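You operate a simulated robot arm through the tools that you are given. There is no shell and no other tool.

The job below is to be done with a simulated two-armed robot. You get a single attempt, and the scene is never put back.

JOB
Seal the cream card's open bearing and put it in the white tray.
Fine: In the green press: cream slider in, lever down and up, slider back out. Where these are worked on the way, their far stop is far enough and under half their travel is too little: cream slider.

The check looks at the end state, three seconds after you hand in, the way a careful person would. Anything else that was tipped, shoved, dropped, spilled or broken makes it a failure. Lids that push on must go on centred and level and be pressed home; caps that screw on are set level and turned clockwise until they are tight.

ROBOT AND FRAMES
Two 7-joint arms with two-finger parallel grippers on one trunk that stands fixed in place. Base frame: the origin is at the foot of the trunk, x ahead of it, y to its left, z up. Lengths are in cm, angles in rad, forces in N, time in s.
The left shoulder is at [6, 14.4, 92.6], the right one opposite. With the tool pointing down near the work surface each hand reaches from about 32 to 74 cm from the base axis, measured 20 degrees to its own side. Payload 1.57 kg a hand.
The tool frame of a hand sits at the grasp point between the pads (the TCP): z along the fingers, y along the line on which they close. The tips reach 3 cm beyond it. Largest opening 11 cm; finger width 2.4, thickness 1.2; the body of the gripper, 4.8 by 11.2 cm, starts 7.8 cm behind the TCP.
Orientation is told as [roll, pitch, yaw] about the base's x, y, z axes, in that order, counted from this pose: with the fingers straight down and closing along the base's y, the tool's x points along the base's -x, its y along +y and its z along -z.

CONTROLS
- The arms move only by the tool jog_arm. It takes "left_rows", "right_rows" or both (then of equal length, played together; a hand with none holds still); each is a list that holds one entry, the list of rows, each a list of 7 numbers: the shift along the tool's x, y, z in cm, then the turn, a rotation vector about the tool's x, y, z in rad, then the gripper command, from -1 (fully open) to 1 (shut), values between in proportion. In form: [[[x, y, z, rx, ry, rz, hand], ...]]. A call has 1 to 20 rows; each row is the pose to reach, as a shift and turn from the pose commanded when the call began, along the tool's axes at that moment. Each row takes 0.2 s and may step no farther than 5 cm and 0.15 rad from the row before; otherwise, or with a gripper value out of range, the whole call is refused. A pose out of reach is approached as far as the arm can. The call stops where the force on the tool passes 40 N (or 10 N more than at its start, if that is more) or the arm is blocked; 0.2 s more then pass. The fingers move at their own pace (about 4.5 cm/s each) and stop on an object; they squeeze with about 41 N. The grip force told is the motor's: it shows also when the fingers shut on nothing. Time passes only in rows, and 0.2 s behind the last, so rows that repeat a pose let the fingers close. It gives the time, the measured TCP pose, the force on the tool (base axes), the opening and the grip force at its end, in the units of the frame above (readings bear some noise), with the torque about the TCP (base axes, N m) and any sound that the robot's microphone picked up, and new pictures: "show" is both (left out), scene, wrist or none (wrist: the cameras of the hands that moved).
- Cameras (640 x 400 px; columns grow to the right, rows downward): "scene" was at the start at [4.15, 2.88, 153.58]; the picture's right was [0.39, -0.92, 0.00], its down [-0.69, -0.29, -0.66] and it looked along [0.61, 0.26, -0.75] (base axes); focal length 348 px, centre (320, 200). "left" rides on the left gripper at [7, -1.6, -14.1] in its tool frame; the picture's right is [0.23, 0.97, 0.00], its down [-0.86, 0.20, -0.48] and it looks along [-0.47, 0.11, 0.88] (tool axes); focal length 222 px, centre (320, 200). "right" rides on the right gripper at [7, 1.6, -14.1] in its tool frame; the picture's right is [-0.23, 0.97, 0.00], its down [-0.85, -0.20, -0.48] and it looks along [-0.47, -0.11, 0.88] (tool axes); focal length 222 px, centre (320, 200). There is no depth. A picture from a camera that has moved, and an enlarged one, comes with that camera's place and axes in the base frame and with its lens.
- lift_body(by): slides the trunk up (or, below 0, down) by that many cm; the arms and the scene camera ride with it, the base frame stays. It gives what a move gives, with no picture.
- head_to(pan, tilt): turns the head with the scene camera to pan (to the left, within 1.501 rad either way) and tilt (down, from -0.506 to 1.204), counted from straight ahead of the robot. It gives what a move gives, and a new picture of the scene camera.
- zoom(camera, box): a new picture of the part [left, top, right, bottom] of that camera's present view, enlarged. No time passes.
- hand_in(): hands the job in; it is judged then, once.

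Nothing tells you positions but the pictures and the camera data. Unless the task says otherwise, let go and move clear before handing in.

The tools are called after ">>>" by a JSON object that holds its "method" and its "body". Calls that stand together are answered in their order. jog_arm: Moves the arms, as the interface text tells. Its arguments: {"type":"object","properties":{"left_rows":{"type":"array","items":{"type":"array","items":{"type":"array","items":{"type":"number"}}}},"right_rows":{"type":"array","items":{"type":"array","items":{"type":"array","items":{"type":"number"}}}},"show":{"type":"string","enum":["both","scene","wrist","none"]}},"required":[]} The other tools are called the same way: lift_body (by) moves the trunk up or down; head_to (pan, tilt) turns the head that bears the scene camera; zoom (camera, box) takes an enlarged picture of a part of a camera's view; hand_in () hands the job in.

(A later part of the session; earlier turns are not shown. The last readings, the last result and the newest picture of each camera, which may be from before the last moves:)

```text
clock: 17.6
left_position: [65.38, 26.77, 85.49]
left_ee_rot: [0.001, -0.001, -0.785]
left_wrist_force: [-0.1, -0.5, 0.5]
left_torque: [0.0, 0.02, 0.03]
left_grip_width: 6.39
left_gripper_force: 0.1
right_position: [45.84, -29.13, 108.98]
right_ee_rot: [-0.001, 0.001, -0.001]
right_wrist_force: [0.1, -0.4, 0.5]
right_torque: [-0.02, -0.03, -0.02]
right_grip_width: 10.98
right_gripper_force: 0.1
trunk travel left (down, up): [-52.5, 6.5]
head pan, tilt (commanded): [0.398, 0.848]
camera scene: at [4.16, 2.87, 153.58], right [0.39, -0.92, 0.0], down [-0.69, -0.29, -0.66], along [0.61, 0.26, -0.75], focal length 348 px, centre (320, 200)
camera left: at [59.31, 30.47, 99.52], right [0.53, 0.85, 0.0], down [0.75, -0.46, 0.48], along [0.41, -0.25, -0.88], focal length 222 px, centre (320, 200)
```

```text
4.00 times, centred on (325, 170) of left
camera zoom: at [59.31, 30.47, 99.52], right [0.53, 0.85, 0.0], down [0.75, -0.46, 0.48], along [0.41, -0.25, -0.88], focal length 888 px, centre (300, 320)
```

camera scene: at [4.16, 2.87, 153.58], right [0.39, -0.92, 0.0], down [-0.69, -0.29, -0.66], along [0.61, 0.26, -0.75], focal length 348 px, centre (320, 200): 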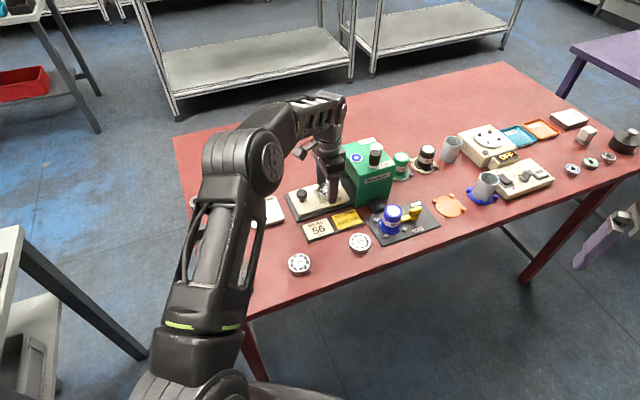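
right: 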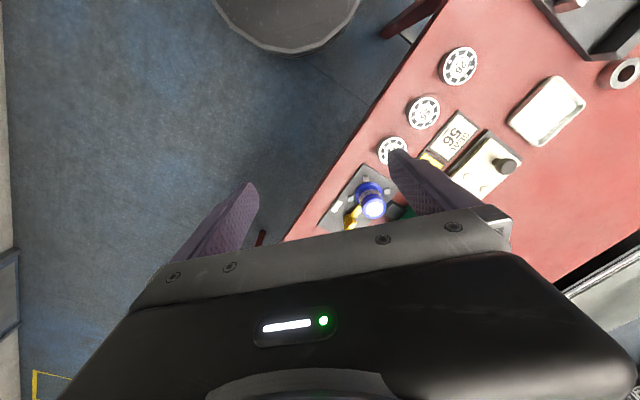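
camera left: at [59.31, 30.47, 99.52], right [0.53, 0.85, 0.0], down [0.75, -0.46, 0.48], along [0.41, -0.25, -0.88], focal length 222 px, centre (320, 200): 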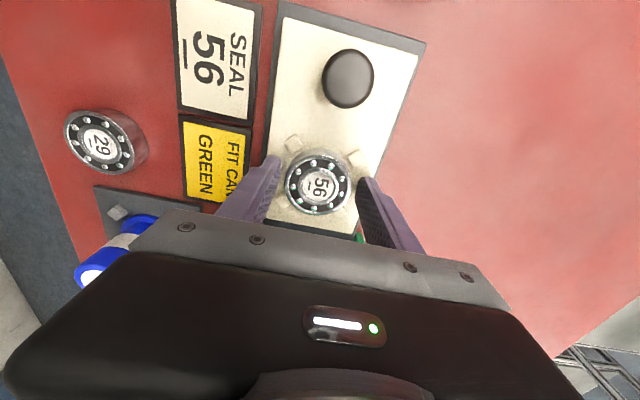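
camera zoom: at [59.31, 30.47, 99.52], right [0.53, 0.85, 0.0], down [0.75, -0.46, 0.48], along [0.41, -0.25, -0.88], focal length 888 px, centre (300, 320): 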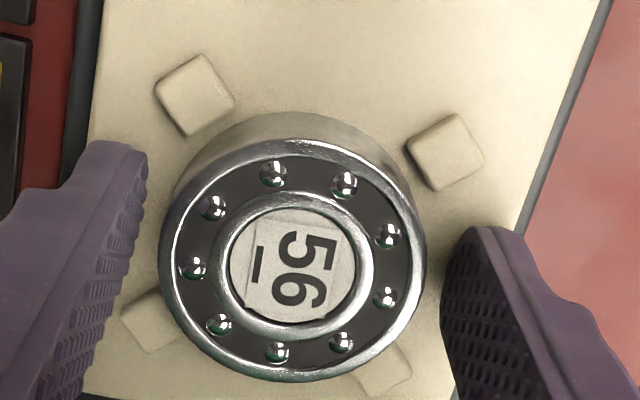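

The bearing sits free in the nest with the open side up. I'll rise and move back over the slider's knob to inspect it.

>>> {"method": "jog_arm", "body": {"left_rows": [[[0, 0, -0.5, 0, 0, 0, -0.16], [0, 0, -1.5, 0, 0, 0, -0.16], [0, 0, -4, 0, 0, 0, -0.16], [0, 0, -7, 0, 0, 0, -0.16], [2.5, -0.03, -7, 0, 0, 0, -0.16], [5, -0.07, -7, 0, 0, 0, -0.16], [7.5, -0.1, -7, 0, 0, 0, -0.16], [7.5, -0.1, -7, 0, 0, 0, -0.16]]]}}

>>> {"method": "zoom", "body": {"camera": "scene", "box": [280, 150, 376, 220]}}

>>> {"method": "zoom", "body": {"camera": "left", "box": [240, 60, 400, 240]}}

```text
clock: 19.4
left_position: [60.03, 31.74, 92.42]
left_ee_rot: [-0.002, 0.001, -0.786]
left_wrist_force: [0.2, -0.5, 0.0]
left_torque: [0.02, 0.01, 0.03]
left_grip_width: 6.38
left_gripper_force: 0.1
right_position: [45.92, -29.03, 109.0]
right_ee_rot: [0.0, 0.0, -0.001]
right_wrist_force: [0.7, 0.0, 0.1]
right_torque: [-0.02, -0.01, 0.0]
right_grip_width: 11.02
right_gripper_force: 0.1
trunk travel left (down, up): [-52.5, 6.5]
head pan, tilt (commanded): [0.398, 0.848]
camera scene: at [4.19, 2.85, 153.58], right [0.39, -0.92, 0.0], down [-0.69, -0.29, -0.66], along [0.61, 0.26, -0.75], focal length 348 px, centre (320, 200)
camera left: at [54.01, 35.57, 106.63], right [0.53, 0.85, 0.0], down [0.75, -0.46, 0.48], along [0.41, -0.25, -0.88], focal length 222 px, centre (320, 200)
```

scene: 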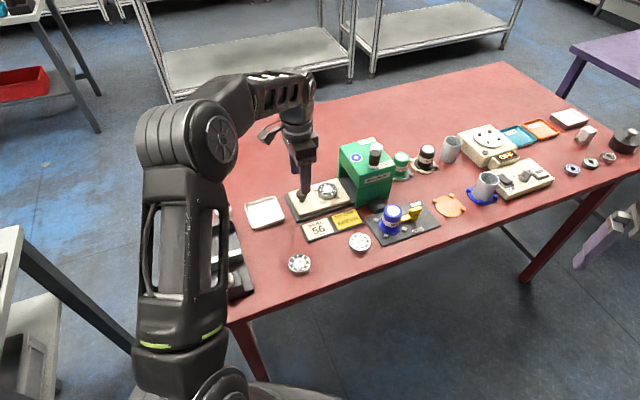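
left: 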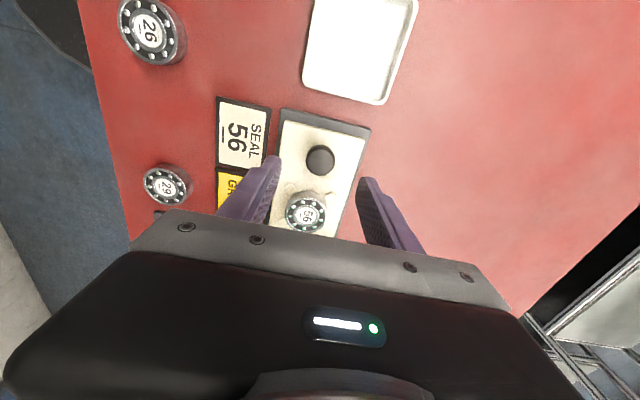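

```text
5.71 times, centred on (328, 185) of scene
camera zoom: at [4.19, 2.85, 153.58], right [0.39, -0.92, 0.0], down [-0.69, -0.29, -0.66], along [0.61, 0.26, -0.75], focal length 1989 px, centre (274, 286)
```

zoom: 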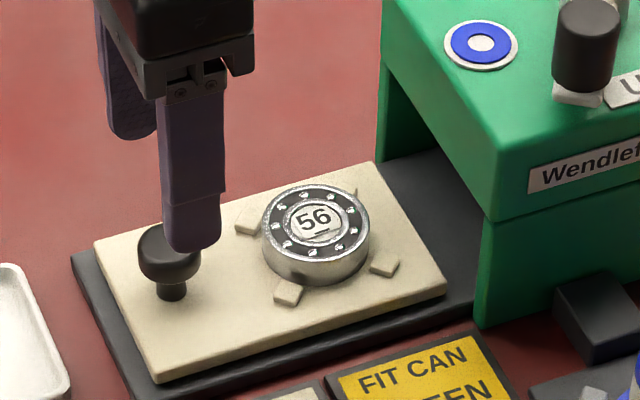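

```text
2.22 times, centred on (320, 150) of left
camera zoom: at [54.01, 35.57, 106.63], right [0.53, 0.85, 0.0], down [0.75, -0.46, 0.48], along [0.41, -0.25, -0.88], focal length 494 px, centre (320, 311)
```

zoom: 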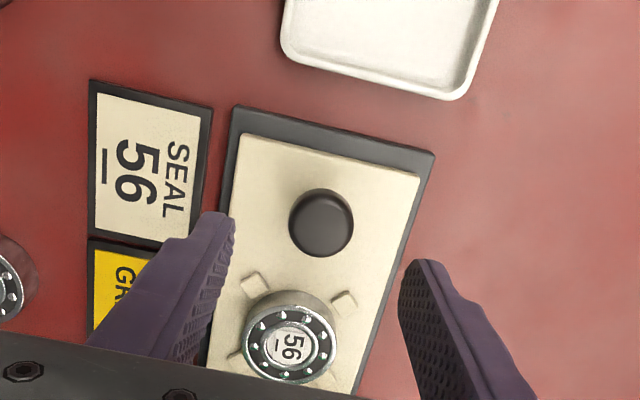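

The bearing is well seated between the posts. The knob is about 0.3 cm further back than the hand; I'll descend around it and grip its head.

>>> {"method": "jog_arm", "body": {"left_rows": [[[0.3, 0, 1, 0, 0, 0, -0.16], [0.3, 0, 3, 0, 0, 0, -0.16], [0.3, 0, 5, 0, 0, 0, -0.16], [0.3, 0, 6.0, 0, 0, 0, -0.16], [0.3, 0, 6.2, 0, 0, 0, -0.16], [0.3, 0, 6.2, 0, 0, 0, 0.2], [0.3, 0, 6.2, 0, 0, 0, 0.5], [0.3, 0, 6.2, 0, 0, 0, 0.7], [0.3, 0, 6.2, 0, 0, 0, 0.7], [0.3, 0, 6.2, 0, 0, 0, 0.7]]]}}

>>> {"method": "zoom", "body": {"camera": "scene", "box": [280, 150, 376, 220]}}

```text
clock: 21.6
left_position: [59.83, 32.2, 86.21]
left_ee_rot: [0.0, 0.001, -0.785]
left_wrist_force: [-2.0, -1.5, -1.7]
left_torque: [0.02, 0.0, -0.01]
left_grip_width: 2.92
left_gripper_force: 39.4
right_position: [45.89, -29.06, 108.94]
right_ee_rot: [0.0, 0.0, -0.002]
right_wrist_force: [-0.1, -0.7, -0.4]
right_torque: [-0.04, -0.01, -0.01]
right_grip_width: 11.01
right_gripper_force: 0.1
trunk travel left (down, up): [-52.5, 6.5]
head pan, tilt (commanded): [0.398, 0.848]
camera scene: at [4.16, 2.87, 153.57], right [0.39, -0.92, 0.0], down [-0.69, -0.29, -0.66], along [0.61, 0.26, -0.75], focal length 348 px, centre (320, 200)
camera left: at [53.78, 35.92, 100.39], right [0.53, 0.85, 0.0], down [0.75, -0.46, 0.48], along [0.41, -0.25, -0.88], focal length 222 px, centre (320, 200)
```

scene: 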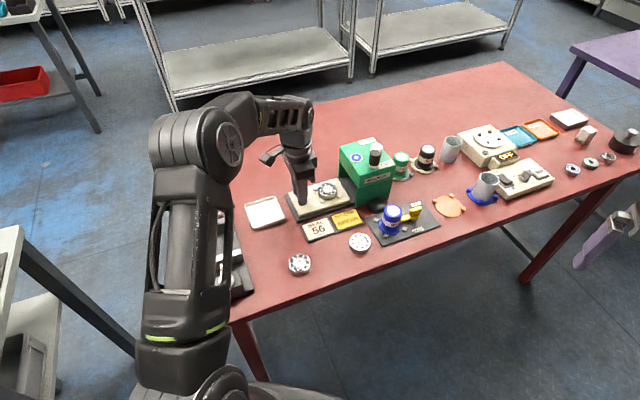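
left: 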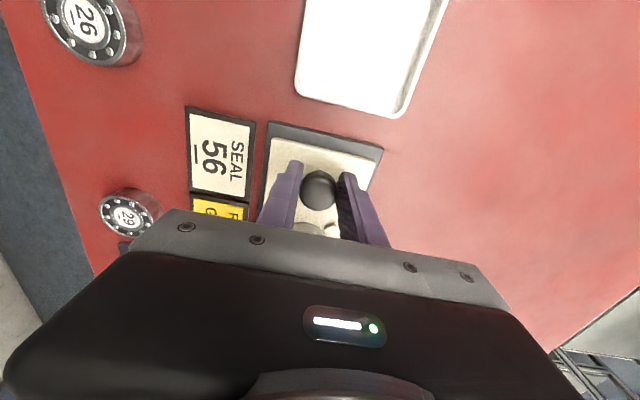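

```text
5.71 times, centred on (328, 185) of scene
camera zoom: at [4.16, 2.87, 153.57], right [0.39, -0.92, 0.0], down [-0.69, -0.29, -0.66], along [0.61, 0.26, -0.75], focal length 1989 px, centre (274, 286)
```

zoom: 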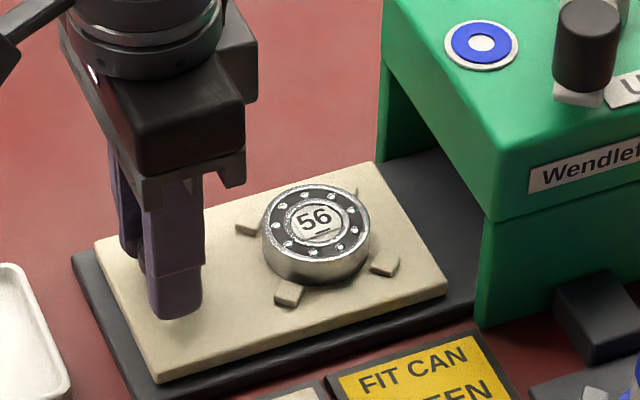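

The knob is gripped (2.9 cm wide). I'll push the slider toward the press, slowly at first.

>>> {"method": "jog_arm", "body": {"left_rows": [[[-0.3, 0, 0, 0, 0, 0, 0.7], [-0.7, 0, 0, 0, 0, 0, 0.7], [-1.1, 0, 0, 0, 0, 0, 0.7], [-1.5, 0, 0, 0, 0, 0, 0.7], [-1.9, 0, 0, 0, 0, 0, 0.7], [-2.3, 0, 0, 0, 0, 0, 0.7], [-2.7, 0, 0, 0, 0, 0, 0.7], [-3.0, 0, 0, 0, 0, 0, 0.7], [-3.0, 0, 0, 0, 0, 0, 0.7]]], "show": "scene"}}

>>> {"method": "zoom", "body": {"camera": "scene", "box": [280, 130, 400, 220]}}

```text
clock: 23.6
left_position: [62.1, 29.99, 86.18]
left_ee_rot: [0.002, -0.001, -0.786]
left_wrist_force: [2.3, 2.7, 3.0]
left_torque: [0.29, 0.15, 0.01]
left_grip_width: 2.91
left_gripper_force: 38.7
right_position: [46.03, -29.13, 108.98]
right_ee_rot: [-0.001, 0.002, -0.001]
right_wrist_force: [-0.1, -1.2, -0.1]
right_torque: [-0.01, -0.03, -0.02]
right_grip_width: 11.01
right_gripper_force: 0.1
trunk travel left (down, up): [-52.5, 6.5]
head pan, tilt (commanded): [0.398, 0.848]
camera scene: at [4.16, 2.89, 153.58], right [0.39, -0.92, 0.0], down [-0.69, -0.29, -0.66], along [0.61, 0.26, -0.75], focal length 348 px, centre (320, 200)
```

scene: 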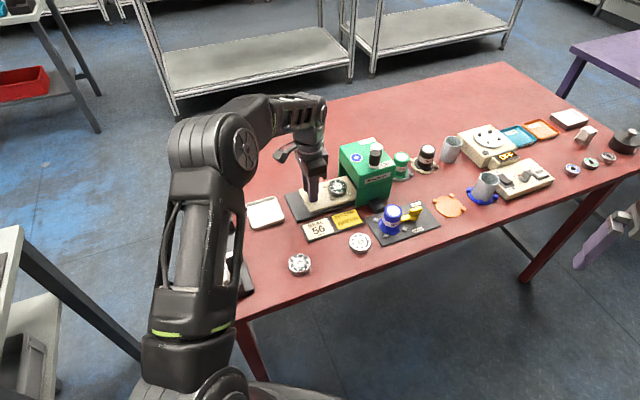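

```text
4.44 times, centred on (340, 175) of scene
camera zoom: at [4.16, 2.89, 153.58], right [0.39, -0.92, 0.0], down [-0.69, -0.29, -0.66], along [0.61, 0.26, -0.75], focal length 1547 px, centre (231, 311)
```

zoom: 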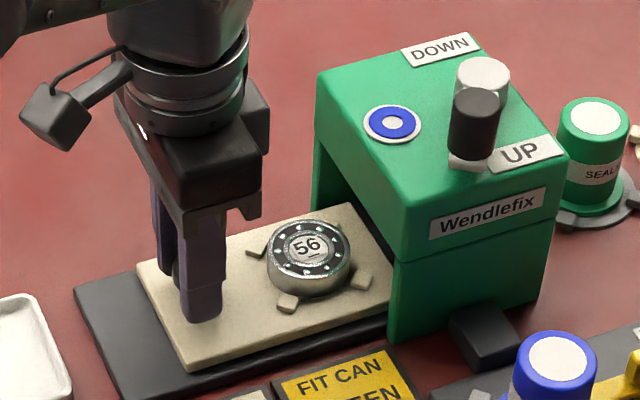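

The slider moves freely with the bearing riding in the nest. I'll keep pushing it into the press.

>>> {"method": "jog_arm", "body": {"left_rows": [[[-0.4, 0, 0, 0, 0, 0, 0.7], [-0.8, 0, 0, 0, 0, 0, 0.7], [-1.2, 0, 0, 0, 0, 0, 0.7], [-1.6, 0, 0, 0, 0, 0, 0.7], [-2.0, 0, 0, 0, 0, 0, 0.7], [-2.4, 0, 0, 0, 0, 0, 0.7], [-2.8, 0, 0, 0, 0, 0, 0.7], [-3.2, 0, 0, 0, 0, 0, 0.7], [-3.6, 0, 0, 0, 0, 0, 0.7], [-4.0, 0, 0, 0, 0, 0, 0.7], [-4.0, 0, 0, 0, 0, 0, 0.7]]], "show": "scene"}}

>>> {"method": "zoom", "body": {"camera": "scene", "box": [280, 130, 400, 220]}}

```text
clock: 26.0
left_position: [64.61, 27.09, 86.28]
left_ee_rot: [-0.001, 0.002, -0.785]
left_wrist_force: [0.5, 0.8, 0.2]
left_torque: [-0.33, -0.27, 0.09]
left_grip_width: 2.96
left_gripper_force: 39.0
right_position: [45.98, -29.12, 108.98]
right_ee_rot: [0.001, 0.0, 0.0]
right_wrist_force: [-0.6, -0.3, 0.0]
right_torque: [-0.01, -0.04, -0.03]
right_grip_width: 11.01
right_gripper_force: 0.0
trunk travel left (down, up): [-52.5, 6.5]
head pan, tilt (commanded): [0.398, 0.848]
camera scene: at [4.16, 2.88, 153.57], right [0.39, -0.92, 0.0], down [-0.69, -0.29, -0.66], along [0.61, 0.26, -0.75], focal length 348 px, centre (320, 200)
```

scene: 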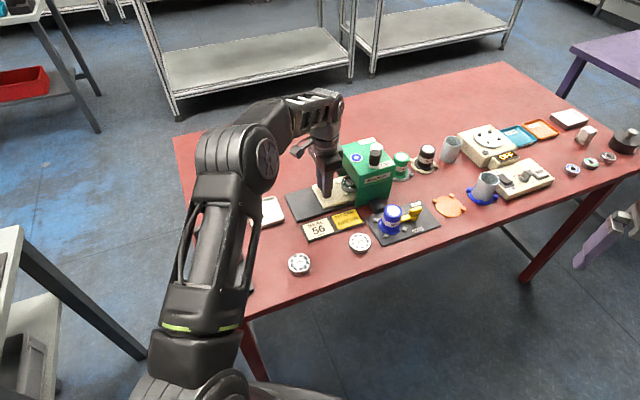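

```text
4.44 times, centred on (340, 175) of scene
camera zoom: at [4.16, 2.88, 153.57], right [0.39, -0.92, 0.0], down [-0.69, -0.29, -0.66], along [0.61, 0.26, -0.75], focal length 1547 px, centre (231, 311)
```

zoom: 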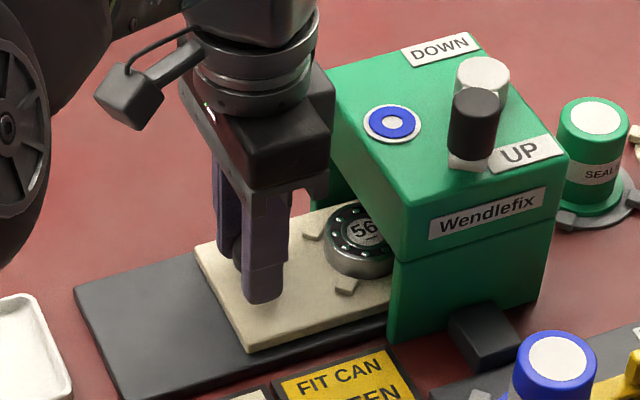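

Seven centimetres in and all is clear. I'll continue to the far stop in small steps.

>>> {"method": "jog_arm", "body": {"left_rows": [[[-0.3, 0, 0, 0, 0, 0, 0.7], [-0.6, 0, 0, 0, 0, 0, 0.7], [-0.9, 0, 0, 0, 0, 0, 0.7], [-1.2, 0, 0, 0, 0, 0, 0.7], [-1.5, 0, 0, 0, 0, 0, 0.7], [-1.8, 0, 0, 0, 0, 0, 0.7], [-2.1, 0, 0, 0, 0, 0, 0.7], [-2.4, 0, 0, 0, 0, 0, 0.7], [-2.7, 0, 0, 0, 0, 0, 0.7], [-3.0, 0, 0, 0, 0, 0, 0.7], [-3.0, 0, 0, 0, 0, 0, 0.7]]], "show": "scene"}}

>>> {"method": "zoom", "body": {"camera": "scene", "box": [280, 130, 400, 220]}}

```text
clock: 28.4
left_position: [66.89, 25.1, 86.28]
left_ee_rot: [0.001, 0.0, -0.785]
left_wrist_force: [-2.2, 5.2, 1.2]
left_torque: [-0.19, -0.1, -0.03]
left_grip_width: 2.95
left_gripper_force: 39.7
right_position: [45.93, -29.11, 108.98]
right_ee_rot: [0.001, 0.0, -0.001]
right_wrist_force: [1.0, 0.1, 0.3]
right_torque: [-0.03, 0.0, 0.03]
right_grip_width: 11.02
right_gripper_force: 0.0
trunk travel left (down, up): [-52.5, 6.5]
head pan, tilt (commanded): [0.398, 0.848]
camera scene: at [4.12, 2.93, 153.58], right [0.39, -0.92, 0.0], down [-0.69, -0.29, -0.66], along [0.61, 0.26, -0.75], focal length 348 px, centre (320, 200)
```

scene: 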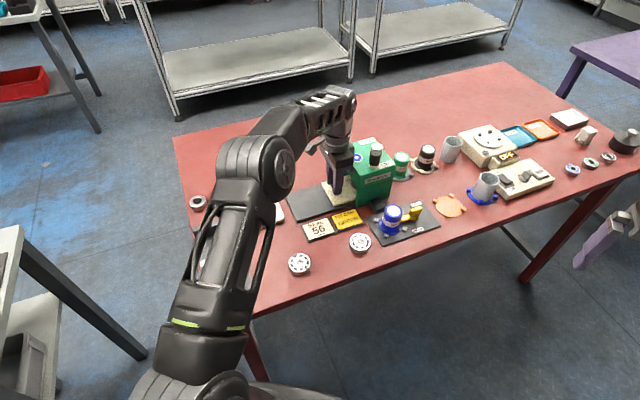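

```text
4.44 times, centred on (340, 175) of scene
camera zoom: at [4.12, 2.93, 153.58], right [0.39, -0.92, 0.0], down [-0.69, -0.29, -0.66], along [0.61, 0.26, -0.75], focal length 1547 px, centre (231, 311)
```

zoom: 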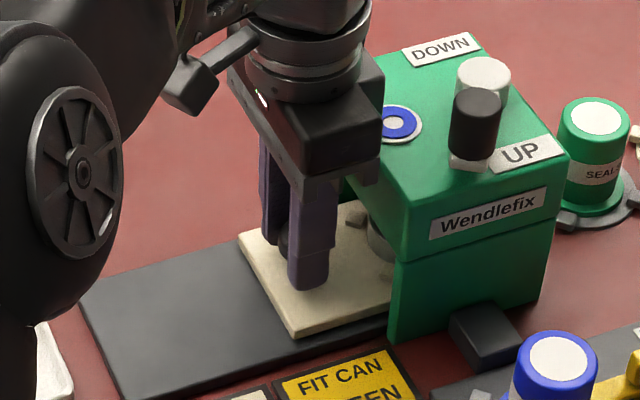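

Ten centimetres in with only a few newtons of resistance; the stop isn't reached yet. Continue slowly.

>>> {"method": "jog_arm", "body": {"left_rows": [[[-0.2, 0, 0, 0, 0, 0, 0.7], [-0.4, 0, 0, 0, 0, 0, 0.7], [-0.6, 0, 0, 0, 0, 0, 0.7], [-0.8, 0, 0, 0, 0, 0, 0.7], [-1.0, 0, 0, 0, 0, 0, 0.7], [-1.2, 0, 0, 0, 0, 0, 0.7], [-1.4, 0, 0, 0, 0, 0, 0.7], [-1.6, 0, 0, 0, 0, 0, 0.7], [-1.8, 0, 0, 0, 0, 0, 0.7], [-2.0, 0, 0, 0, 0, 0, 0.7], [-2.0, 0, 0, 0, 0, 0, 0.7]]], "show": "scene"}}

>>> {"method": "zoom", "body": {"camera": "scene", "box": [280, 130, 400, 220]}}

```text
clock: 30.8
left_position: [67.98, 23.89, 86.24]
left_ee_rot: [0.0, 0.001, -0.786]
left_wrist_force: [-18.5, 20.3, -1.9]
left_torque: [0.35, 0.27, -0.03]
left_grip_width: 2.93
left_gripper_force: 38.9
right_position: [45.78, -29.03, 109.07]
right_ee_rot: [-0.002, -0.001, 0.0]
right_wrist_force: [-0.2, 0.2, 0.3]
right_torque: [-0.03, 0.0, 0.01]
right_grip_width: 11.0
right_gripper_force: 0.0
trunk travel left (down, up): [-52.5, 6.5]
head pan, tilt (commanded): [0.398, 0.848]
camera scene: at [3.96, 3.13, 153.57], right [0.39, -0.92, 0.0], down [-0.69, -0.29, -0.66], along [0.61, 0.26, -0.75], focal length 348 px, centre (320, 200)
```

scene: 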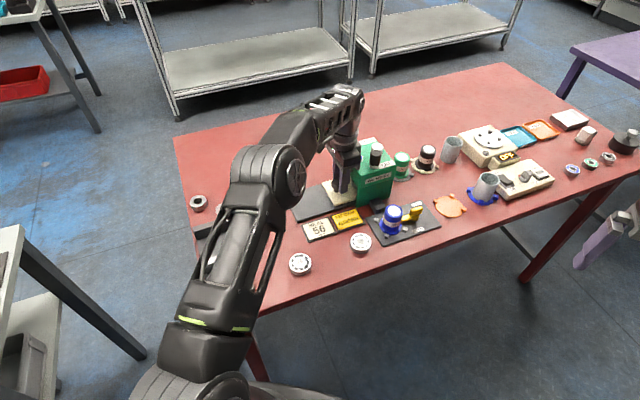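

```text
4.44 times, centred on (340, 175) of scene
camera zoom: at [3.96, 3.13, 153.57], right [0.39, -0.92, 0.0], down [-0.69, -0.29, -0.66], along [0.61, 0.26, -0.75], focal length 1547 px, centre (231, 311)
```

zoom: 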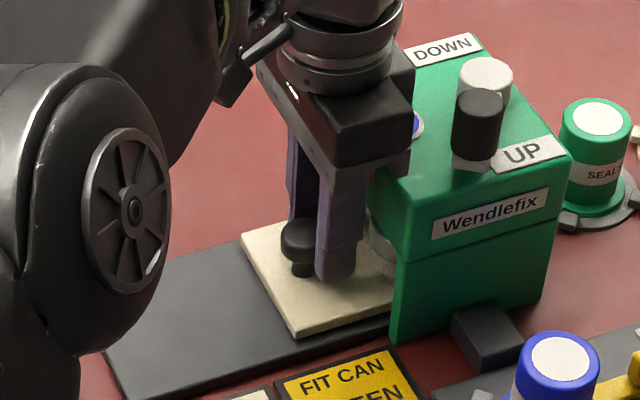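

The slider reached its far stop after about 10 cm and my fingers slid a little past the knob. I'll back off to relieve the force, then open the fingers.

>>> {"method": "jog_arm", "body": {"left_rows": [[[0.2, 0, 0, 0, 0, 0, 0.7], [0.5, 0, 0, 0, 0, 0, 0.7], [0.5, 0, 0, 0, 0, 0, 0.3], [0.5, 0, 0, 0, 0, 0, 0.0], [0.5, 0, 0, 0, 0, 0, 0.0], [0.5, 0, 0, 0, 0, 0, 0.0]]], "show": "scene"}}

>>> {"method": "zoom", "body": {"camera": "scene", "box": [280, 130, 400, 220]}}

```text
clock: 32.2
left_position: [67.92, 23.89, 86.21]
left_ee_rot: [0.001, 0.0, -0.785]
left_wrist_force: [-0.7, -0.4, 0.4]
left_torque: [-0.01, -0.01, -0.02]
left_grip_width: 5.49
left_gripper_force: 0.1
right_position: [45.87, -29.11, 108.94]
right_ee_rot: [0.0, 0.002, 0.001]
right_wrist_force: [-0.8, 0.1, -0.1]
right_torque: [-0.01, 0.02, 0.02]
right_grip_width: 11.01
right_gripper_force: 0.0
trunk travel left (down, up): [-52.5, 6.5]
head pan, tilt (commanded): [0.398, 0.848]
camera scene: at [4.16, 2.87, 153.58], right [0.39, -0.92, 0.0], down [-0.69, -0.29, -0.66], along [0.61, 0.26, -0.75], focal length 348 px, centre (320, 200)
```

scene: 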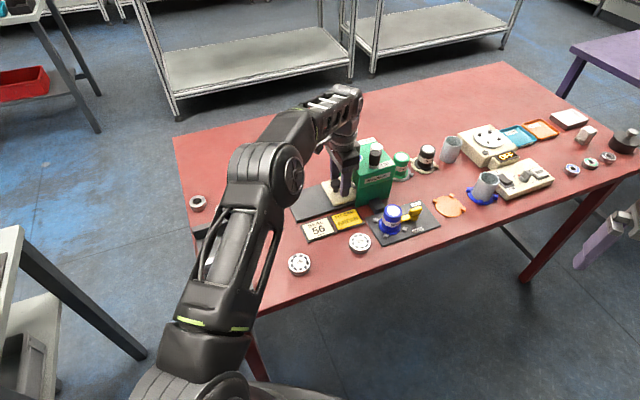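

```text
4.44 times, centred on (340, 175) of scene
camera zoom: at [4.16, 2.87, 153.58], right [0.39, -0.92, 0.0], down [-0.69, -0.29, -0.66], along [0.61, 0.26, -0.75], focal length 1547 px, centre (231, 311)
```

zoom: 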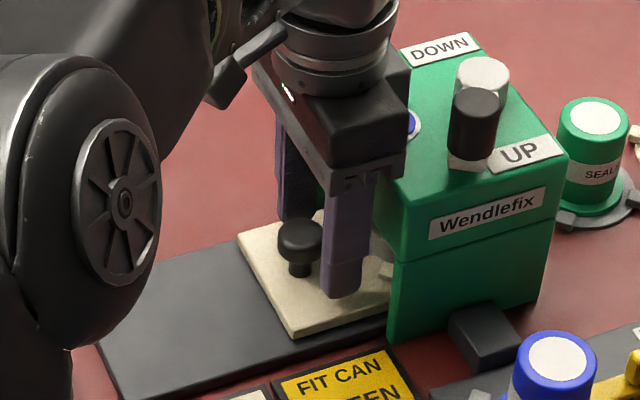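

The press didn't move and the hand is free of force. I'll rise straight up and then move over the press top to look at the lever.

>>> {"method": "jog_arm", "body": {"left_rows": [[[0, 0, -1, 0, 0, 0, 0], [0, 0, -4, 0, 0, 0, 0], [0, 0, -8, 0, 0, 0, 0], [0, 0, -12, 0, 0, 0, 0], [0, 0, -16, 0, 0, 0, 0], [-1, -1, -18, 0, 0, 0, 0], [-2, -2, -18, 0, 0, 0, 0], [-2, -2, -18, 0, 0, 0, 0]]]}}

>>> {"method": "zoom", "body": {"camera": "scene", "box": [280, 130, 400, 220]}}

>>> {"method": "zoom", "body": {"camera": "left", "box": [200, 60, 440, 220]}}

```text
clock: 34.0
left_position: [65.78, 23.39, 99.32]
left_ee_rot: [0.017, -0.012, -0.787]
left_wrist_force: [-0.6, 0.3, -0.3]
left_torque: [-0.02, 0.0, 0.01]
left_grip_width: 5.5
left_gripper_force: 0.1
left hand out of reach, approached as far as the arm can: row 4, 5, 6, 7, 8
right_position: [45.78, -29.1, 108.99]
right_ee_rot: [0.0, 0.0, 0.0]
right_wrist_force: [0.5, -0.1, -0.9]
right_torque: [0.0, -0.02, -0.01]
right_grip_width: 11.0
right_gripper_force: 0.1
trunk travel left (down, up): [-52.5, 6.5]
head pan, tilt (commanded): [0.398, 0.848]
camera scene: at [4.12, 2.86, 153.58], right [0.39, -0.92, 0.0], down [-0.69, -0.29, -0.66], along [0.61, 0.26, -0.75], focal length 348 px, centre (320, 200)
camera left: at [59.59, 27.18, 113.39], right [0.53, 0.85, 0.01], down [0.74, -0.46, 0.49], along [0.42, -0.25, -0.87], focal length 222 px, centre (320, 200)
```

scene: 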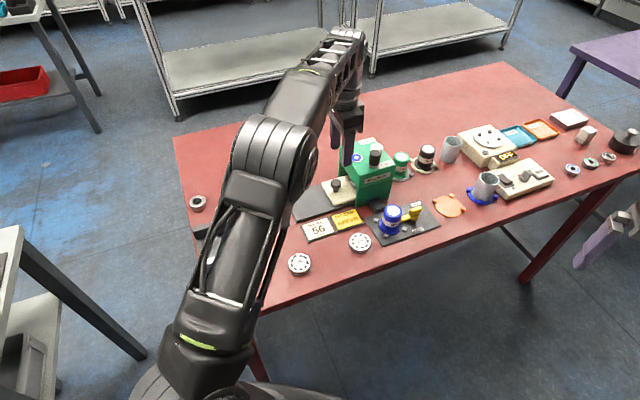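
left: 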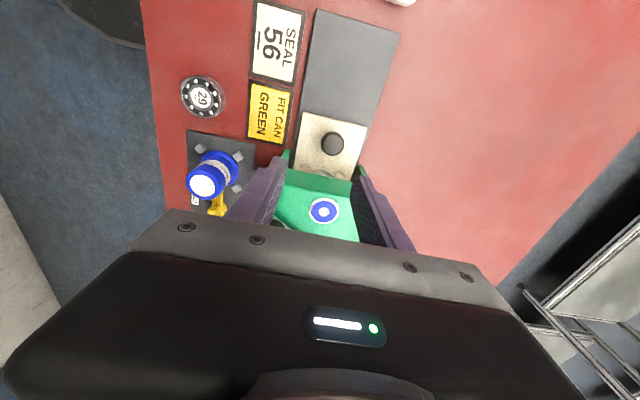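

```text
4.44 times, centred on (340, 175) of scene
camera zoom: at [4.12, 2.86, 153.58], right [0.39, -0.92, 0.0], down [-0.69, -0.29, -0.66], along [0.61, 0.26, -0.75], focal length 1547 px, centre (231, 311)
```

zoom: 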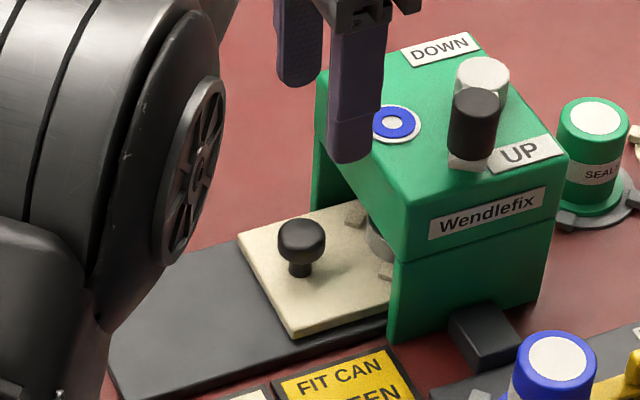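

```text
2.50 times, centred on (320, 140) of left
camera zoom: at [59.59, 27.18, 113.39], right [0.53, 0.85, 0.01], down [0.74, -0.46, 0.49], along [0.42, -0.25, -0.87], focal length 555 px, centre (320, 350)
```

zoom: 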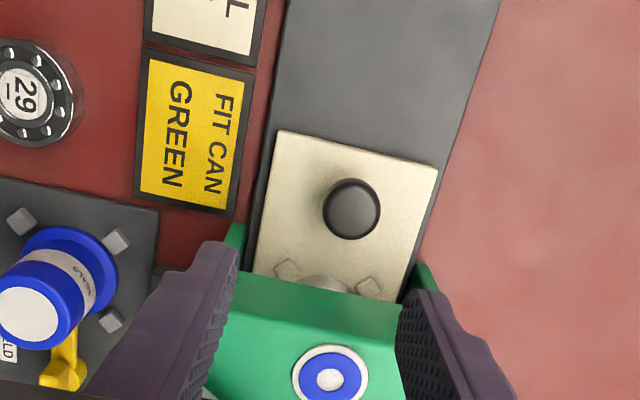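

At this height the left arm is at its reach limit. I'll raise the trunk 6 cm to gain reach over the press top.

>>> {"method": "lift_body", "body": {"by": 6}}

```text
clock: 35.0
left_position: [65.99, 23.39, 105.32]
left_ee_rot: [0.017, -0.011, -0.786]
left_wrist_force: [-0.2, -0.3, 0.3]
left_torque: [-0.06, 0.01, 0.02]
left_grip_width: 5.5
left_gripper_force: 0.1
right_position: [45.9, -29.11, 114.99]
right_ee_rot: [0.0, -0.001, 0.0]
right_wrist_force: [-0.3, 0.5, -0.5]
right_torque: [-0.02, 0.02, 0.01]
right_grip_width: 10.99
right_gripper_force: 0.0
trunk travel left (down, up): [-58.5, 0.5]
head pan, tilt (commanded): [0.398, 0.848]
```

Trunk is up. I'll test where the hand's commanded pose is with a zero shift and look.

>>> {"method": "jog_arm", "body": {"left_rows": [[[0, 0, 0, 0, 0, 0, 0], [0, 0, 0, 0, 0, 0, 0]]]}}

>>> {"method": "zoom", "body": {"camera": "scene", "box": [330, 140, 420, 210]}}

```text
clock: 35.6
left_position: [65.84, 23.45, 105.25]
left_ee_rot: [0.015, -0.012, -0.785]
left_wrist_force: [0.1, -0.3, 0.7]
left_torque: [-0.01, -0.05, -0.02]
left_grip_width: 5.51
left_gripper_force: 0.1
right_position: [45.81, -29.1, 115.02]
right_ee_rot: [0.0, 0.0, 0.001]
right_wrist_force: [0.1, -0.6, 0.1]
right_torque: [-0.02, 0.0, 0.05]
right_grip_width: 11.0
right_gripper_force: 0.1
trunk travel left (down, up): [-58.5, 0.5]
head pan, tilt (commanded): [0.398, 0.848]
camera scene: at [4.16, 2.87, 159.58], right [0.39, -0.92, 0.0], down [-0.69, -0.29, -0.66], along [0.61, 0.26, -0.75], focal length 348 px, centre (320, 200)
camera left: at [59.62, 27.19, 119.37], right [0.53, 0.85, 0.01], down [0.74, -0.46, 0.49], along [0.42, -0.25, -0.87], focal length 222 px, centre (320, 200)
```

scene: 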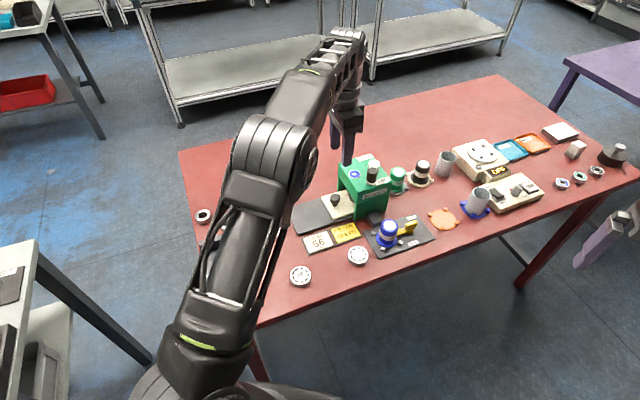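
left: 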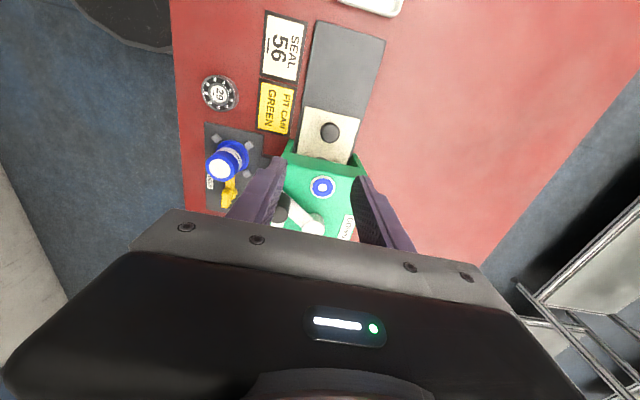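

```text
5.71 times, centred on (375, 175) of scene
camera zoom: at [4.16, 2.87, 159.58], right [0.39, -0.92, 0.0], down [-0.69, -0.29, -0.66], along [0.61, 0.26, -0.75], focal length 1989 px, centre (6, 343)
```

zoom: 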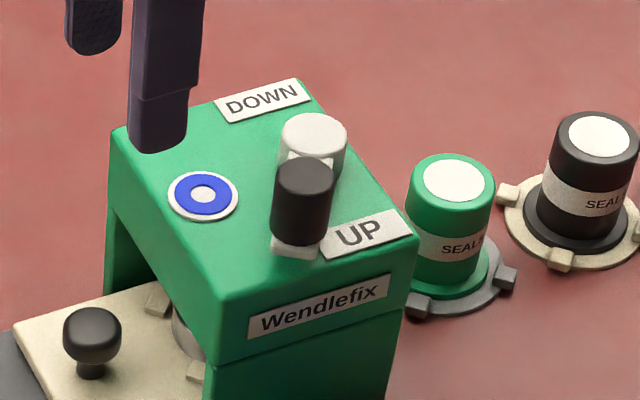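

>>> {"method": "zoom", "body": {"camera": "left", "box": [260, 130, 380, 240]}}

>>> {"method": "zoom", "body": {"camera": "scene", "box": [355, 145, 395, 180]}}

```text
3.64 times, centred on (320, 185) of left
camera zoom: at [59.62, 27.19, 119.37], right [0.53, 0.85, 0.01], down [0.74, -0.46, 0.49], along [0.42, -0.25, -0.87], focal length 808 px, centre (320, 254)
```

zoom: 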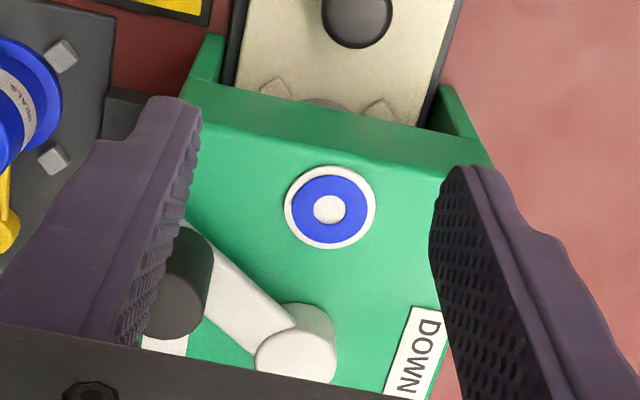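

```text
11.43 times, centred on (375, 162) of scene
camera zoom: at [4.16, 2.87, 159.58], right [0.39, -0.92, 0.0], down [-0.69, -0.29, -0.66], along [0.61, 0.26, -0.75], focal length 3978 px, centre (-309, 629)
```

zoom: 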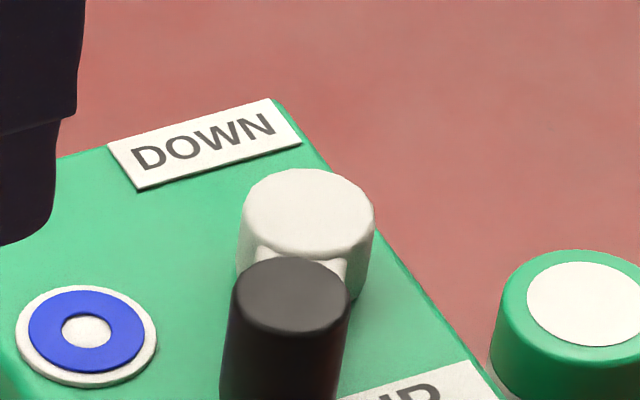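

I can now see how the lever works: a black handle on a white arm swings about a hub at about (74.5, 17), from UP at (68.9, 15.7) over to DOWN at about (75.8, 22.6). A straight-down hand won't reach that far, so I'll tilt the fingers forward and approach the handle.

>>> {"method": "jog_arm", "body": {"left_rows": [[[-0.2, -0.4, 0.5, 0, -0.109, 0, 0.2], [-0.4, -0.8, 1.0, 0, -0.218, 0, 0.2], [-0.5, -1.2, 1.6, 0, -0.327, 0, 0.2], [-0.7, -1.6, 2.1, 0, -0.436, 0, 0.2], [-0.9, -2.0, 2.6, 0, -0.545, 0, 0.2], [-1.0, -2.4, 3.1, 0, -0.654, 0, 0.2], [-1.2, -2.9, 3.7, 0, -0.763, 0, 0.2], [-1.4, -3.3, 4.2, 0, -0.873, 0, 0.2], [-1.4, -3.3, 4.2, 0, -0.873, 0, 0.2]]]}}

>>> {"method": "zoom", "body": {"camera": "scene", "box": [320, 130, 420, 210]}}

>>> {"method": "zoom", "body": {"camera": "left", "box": [200, 60, 440, 220]}}

```text
clock: 37.6
left_position: [64.62, 20.04, 101.22]
left_ee_rot: [0.025, -0.887, -0.805]
left_wrist_force: [1.1, -0.4, -0.9]
left_torque: [0.0, -0.01, 0.02]
left_grip_width: 4.4
left_gripper_force: 0.0
right_position: [45.95, -29.11, 114.99]
right_ee_rot: [0.002, 0.001, 0.0]
right_wrist_force: [-1.1, -0.1, 0.1]
right_torque: [0.01, 0.0, -0.01]
right_grip_width: 10.99
right_gripper_force: 0.1
trunk travel left (down, up): [-58.5, 0.5]
head pan, tilt (commanded): [0.398, 0.848]
camera scene: at [4.16, 2.82, 159.58], right [0.39, -0.92, 0.0], down [-0.69, -0.29, -0.66], along [0.61, 0.26, -0.75], focal length 348 px, centre (320, 200)
camera left: at [52.65, 29.76, 104.72], right [0.59, 0.79, -0.16], down [0.25, 0.01, 0.97], along [0.77, -0.61, -0.19], focal length 222 px, centre (320, 200)
```

scene: 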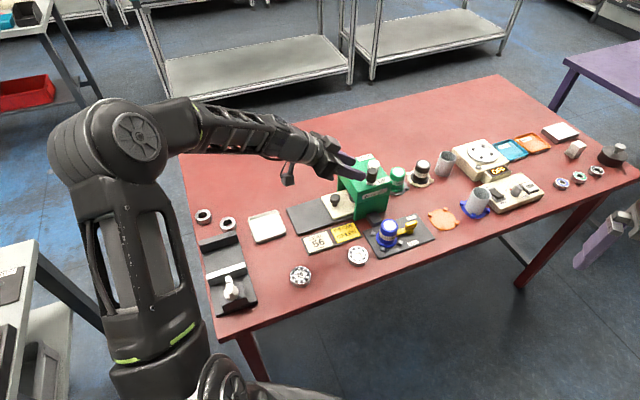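
left: 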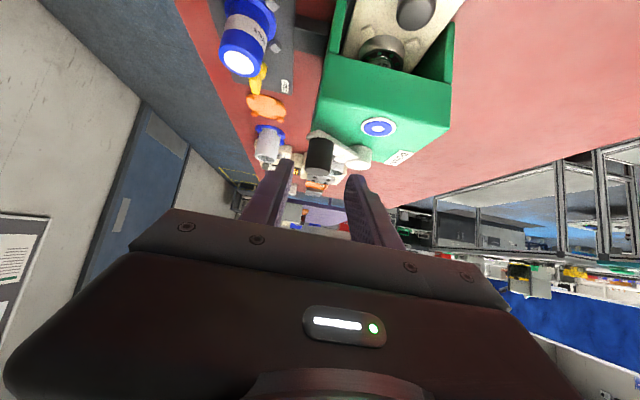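

```text
5.00 times, centred on (370, 170) of scene
camera zoom: at [4.16, 2.82, 159.58], right [0.39, -0.92, 0.0], down [-0.69, -0.29, -0.66], along [0.61, 0.26, -0.75], focal length 1740 px, centre (70, 350)
```

zoom: 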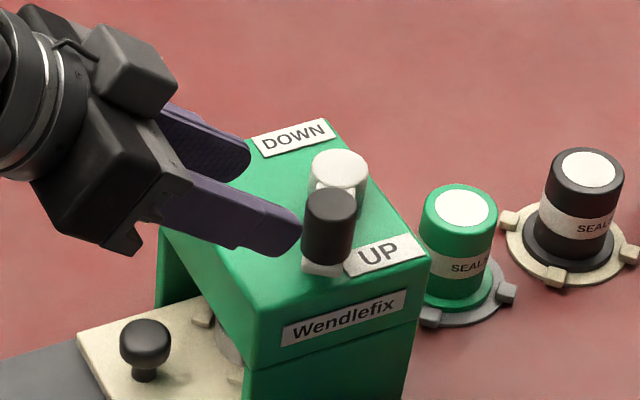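

```text
2.50 times, centred on (320, 140) of left
camera zoom: at [52.65, 29.76, 104.72], right [0.59, 0.79, -0.16], down [0.25, 0.01, 0.97], along [0.77, -0.61, -0.19], focal length 555 px, centre (320, 350)
```

zoom: 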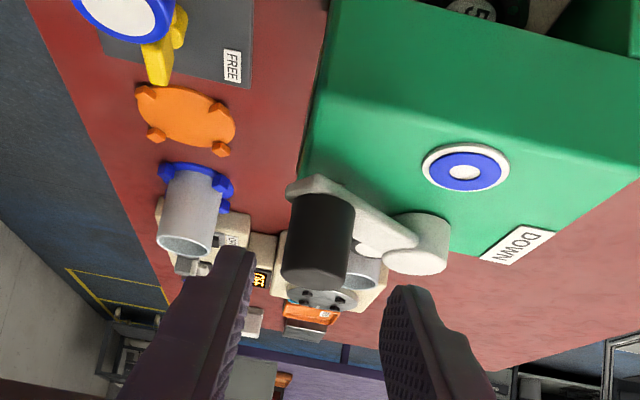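

Triangulating gives the handle top at (68.9, 15.9, 97.6) and the hub at about (74.8, 17.0), so the lever arm is about 6 cm long. I'll slide the open fingers around the handle along their own axis.

>>> {"method": "jog_arm", "body": {"left_rows": [[[0.03, 0.02, 1.0, 0, 0, 0, 0.2], [0.06, 0.04, 2.0, 0, 0, 0, 0.2], [0.1, 0.05, 3.0, 0, 0, 0, 0.2], [0.13, 0.06, 4.0, 0, 0, 0, 0.2], [0.16, 0.07, 4.9, 0, 0, 0, 0.2], [0.19, 0.08, 5.8, 0, 0, 0, 0.2], [0.19, 0.08, 5.8, 0, 0, 0, 0.2]]]}}

>>> {"method": "zoom", "body": {"camera": "scene", "box": [340, 140, 400, 190]}}

>>> {"method": "zoom", "body": {"camera": "left", "box": [240, 100, 400, 220]}}

```text
clock: 39.2
left_position: [67.82, 17.08, 97.2]
left_ee_rot: [0.025, -0.886, -0.804]
left_wrist_force: [0.1, -0.4, 0.3]
left_torque: [0.0, -0.03, 0.0]
left_grip_width: 4.39
left_gripper_force: 0.0
right_position: [45.85, -29.19, 115.02]
right_ee_rot: [0.0, -0.002, 0.0]
right_wrist_force: [0.4, -0.1, 0.3]
right_torque: [0.02, 0.0, 0.01]
right_grip_width: 10.99
right_gripper_force: 0.1
trunk travel left (down, up): [-58.5, 0.5]
head pan, tilt (commanded): [0.398, 0.848]
camera scene: at [4.14, 2.87, 159.58], right [0.39, -0.92, 0.0], down [-0.69, -0.29, -0.66], along [0.61, 0.26, -0.75], focal length 348 px, centre (320, 200)
camera left: at [55.82, 26.77, 100.74], right [0.59, 0.79, -0.16], down [0.25, 0.01, 0.97], along [0.77, -0.61, -0.19], focal length 222 px, centre (320, 200)
```

scene: 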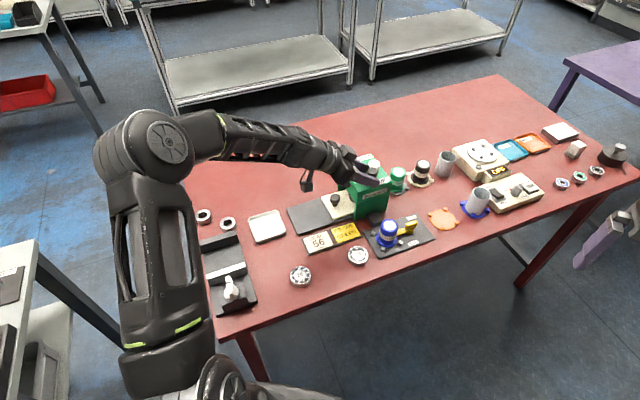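
left: 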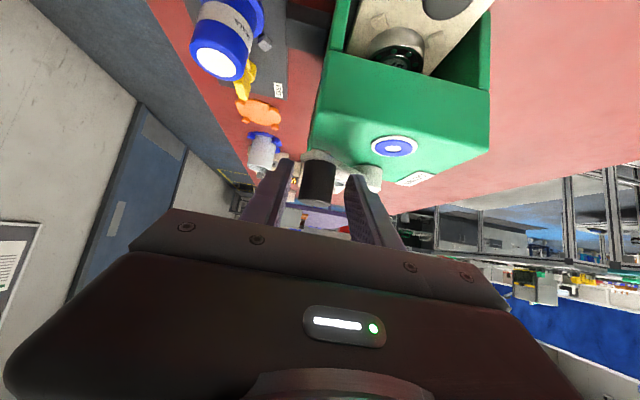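

```text
8.00 times, centred on (370, 165) of scene
camera zoom: at [4.14, 2.87, 159.58], right [0.39, -0.92, 0.0], down [-0.69, -0.29, -0.66], along [0.61, 0.26, -0.75], focal length 2785 px, centre (-80, 480)
```

zoom: 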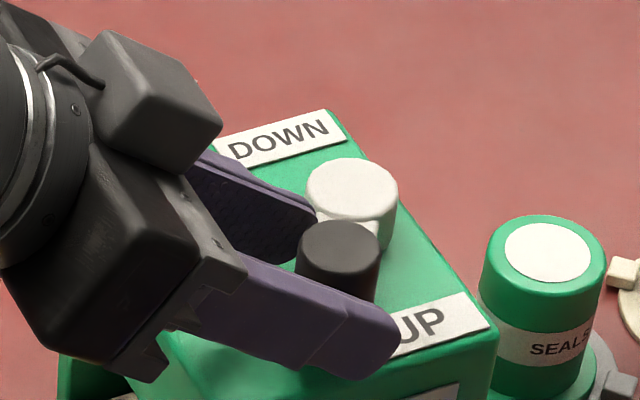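

```text
3.33 times, centred on (320, 160) of left
camera zoom: at [55.82, 26.77, 100.74], right [0.59, 0.79, -0.16], down [0.25, 0.01, 0.97], along [0.77, -0.61, -0.19], focal length 740 px, centre (320, 333)
```

zoom: 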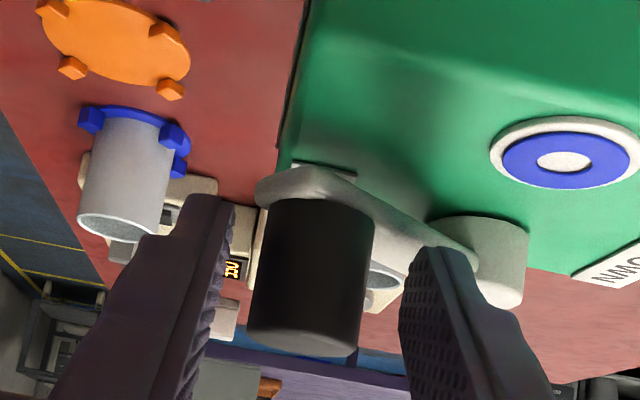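

The handle is between the fingers. I'll close to a loose cage (3.1 cm) and start swinging it along the arc toward DOWN.

>>> {"method": "jog_arm", "body": {"left_rows": [[[0, 0, 0, 0, 0, 0, 0.436], [0, 0, 0, 0, 0, 0, 0.436], [0.27, 0.315, -0.323, 0, 0, 0, 0.436], [0.518, 0.665, -0.619, 0, 0, 0, 0.436], [0.748, 1.049, -0.892, 0, 0, 0, 0.436], [0.958, 1.461, -1.139, 0, 0, 0, 0.436], [1.143, 1.9, -1.356, 0, 0, 0, 0.436], [1.305, 2.362, -1.543, 0, 0, 0, 0.436], [1.44, 2.844, -1.697, 0, 0, 0, 0.436], [1.549, 3.342, -1.818, 0, 0, 0, 0.436], [1.549, 3.342, -1.818, 0, 0, 0, 0.436]]]}}

>>> {"method": "zoom", "body": {"camera": "scene", "box": [340, 140, 400, 190]}}

>>> {"method": "zoom", "body": {"camera": "left", "box": [240, 100, 400, 220]}}

```text
clock: 41.6
left_position: [68.6, 21.15, 97.35]
left_ee_rot: [0.026, -0.887, -0.804]
left_wrist_force: [-0.1, 0.0, 0.0]
left_torque: [-0.02, 0.0, 0.0]
left_grip_width: 3.14
left_gripper_force: 0.1
right_position: [45.88, -29.18, 114.94]
right_ee_rot: [0.0, -0.002, 0.0]
right_wrist_force: [0.6, -0.3, 0.3]
right_torque: [0.0, 0.0, 0.0]
right_grip_width: 10.97
right_gripper_force: 0.1
trunk travel left (down, up): [-58.5, 0.5]
head pan, tilt (commanded): [0.398, 0.848]
camera scene: at [4.17, 2.87, 159.58], right [0.39, -0.92, 0.0], down [-0.69, -0.29, -0.66], along [0.61, 0.26, -0.75], focal length 348 px, centre (320, 200)
camera left: at [56.56, 30.85, 100.88], right [0.59, 0.79, -0.16], down [0.25, 0.01, 0.97], along [0.77, -0.61, -0.19], focal length 222 px, centre (320, 200)
```

scene: 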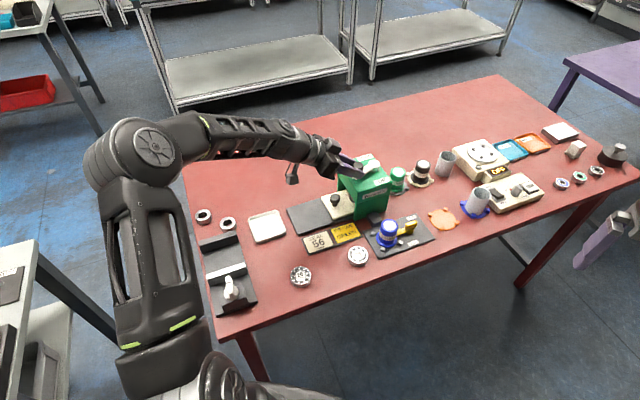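
left: 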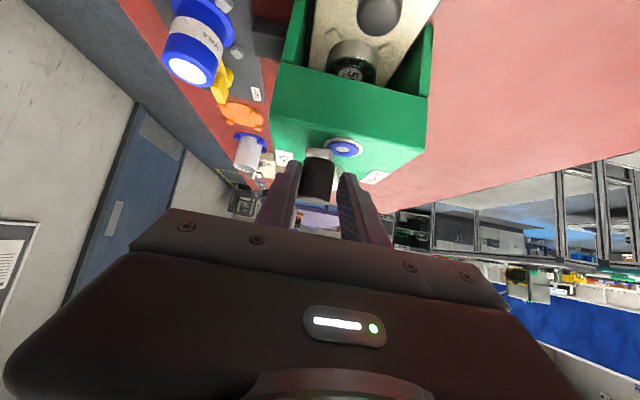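

```text
8.00 times, centred on (370, 165) of scene
camera zoom: at [4.17, 2.87, 159.58], right [0.39, -0.92, 0.0], down [-0.69, -0.29, -0.66], along [0.61, 0.26, -0.75], focal length 2785 px, centre (-80, 480)
```

zoom: 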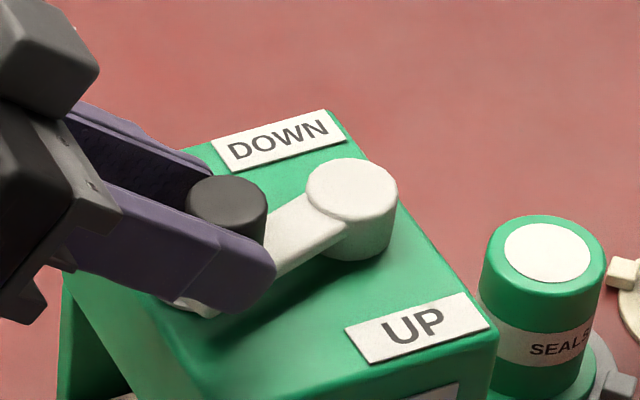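

```text
3.33 times, centred on (320, 160) of left
camera zoom: at [56.56, 30.85, 100.88], right [0.59, 0.79, -0.16], down [0.25, 0.01, 0.97], along [0.77, -0.61, -0.19], focal length 740 px, centre (320, 333)
```

zoom: 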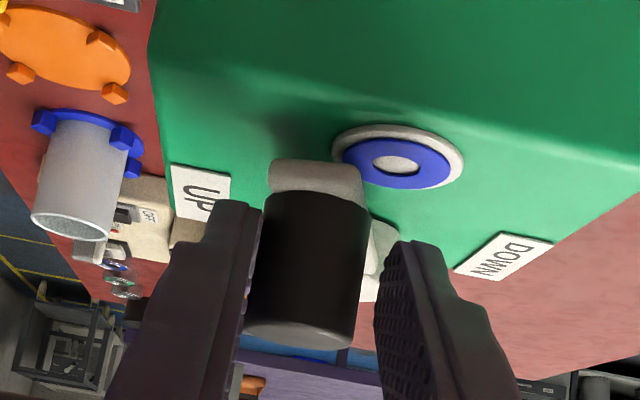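

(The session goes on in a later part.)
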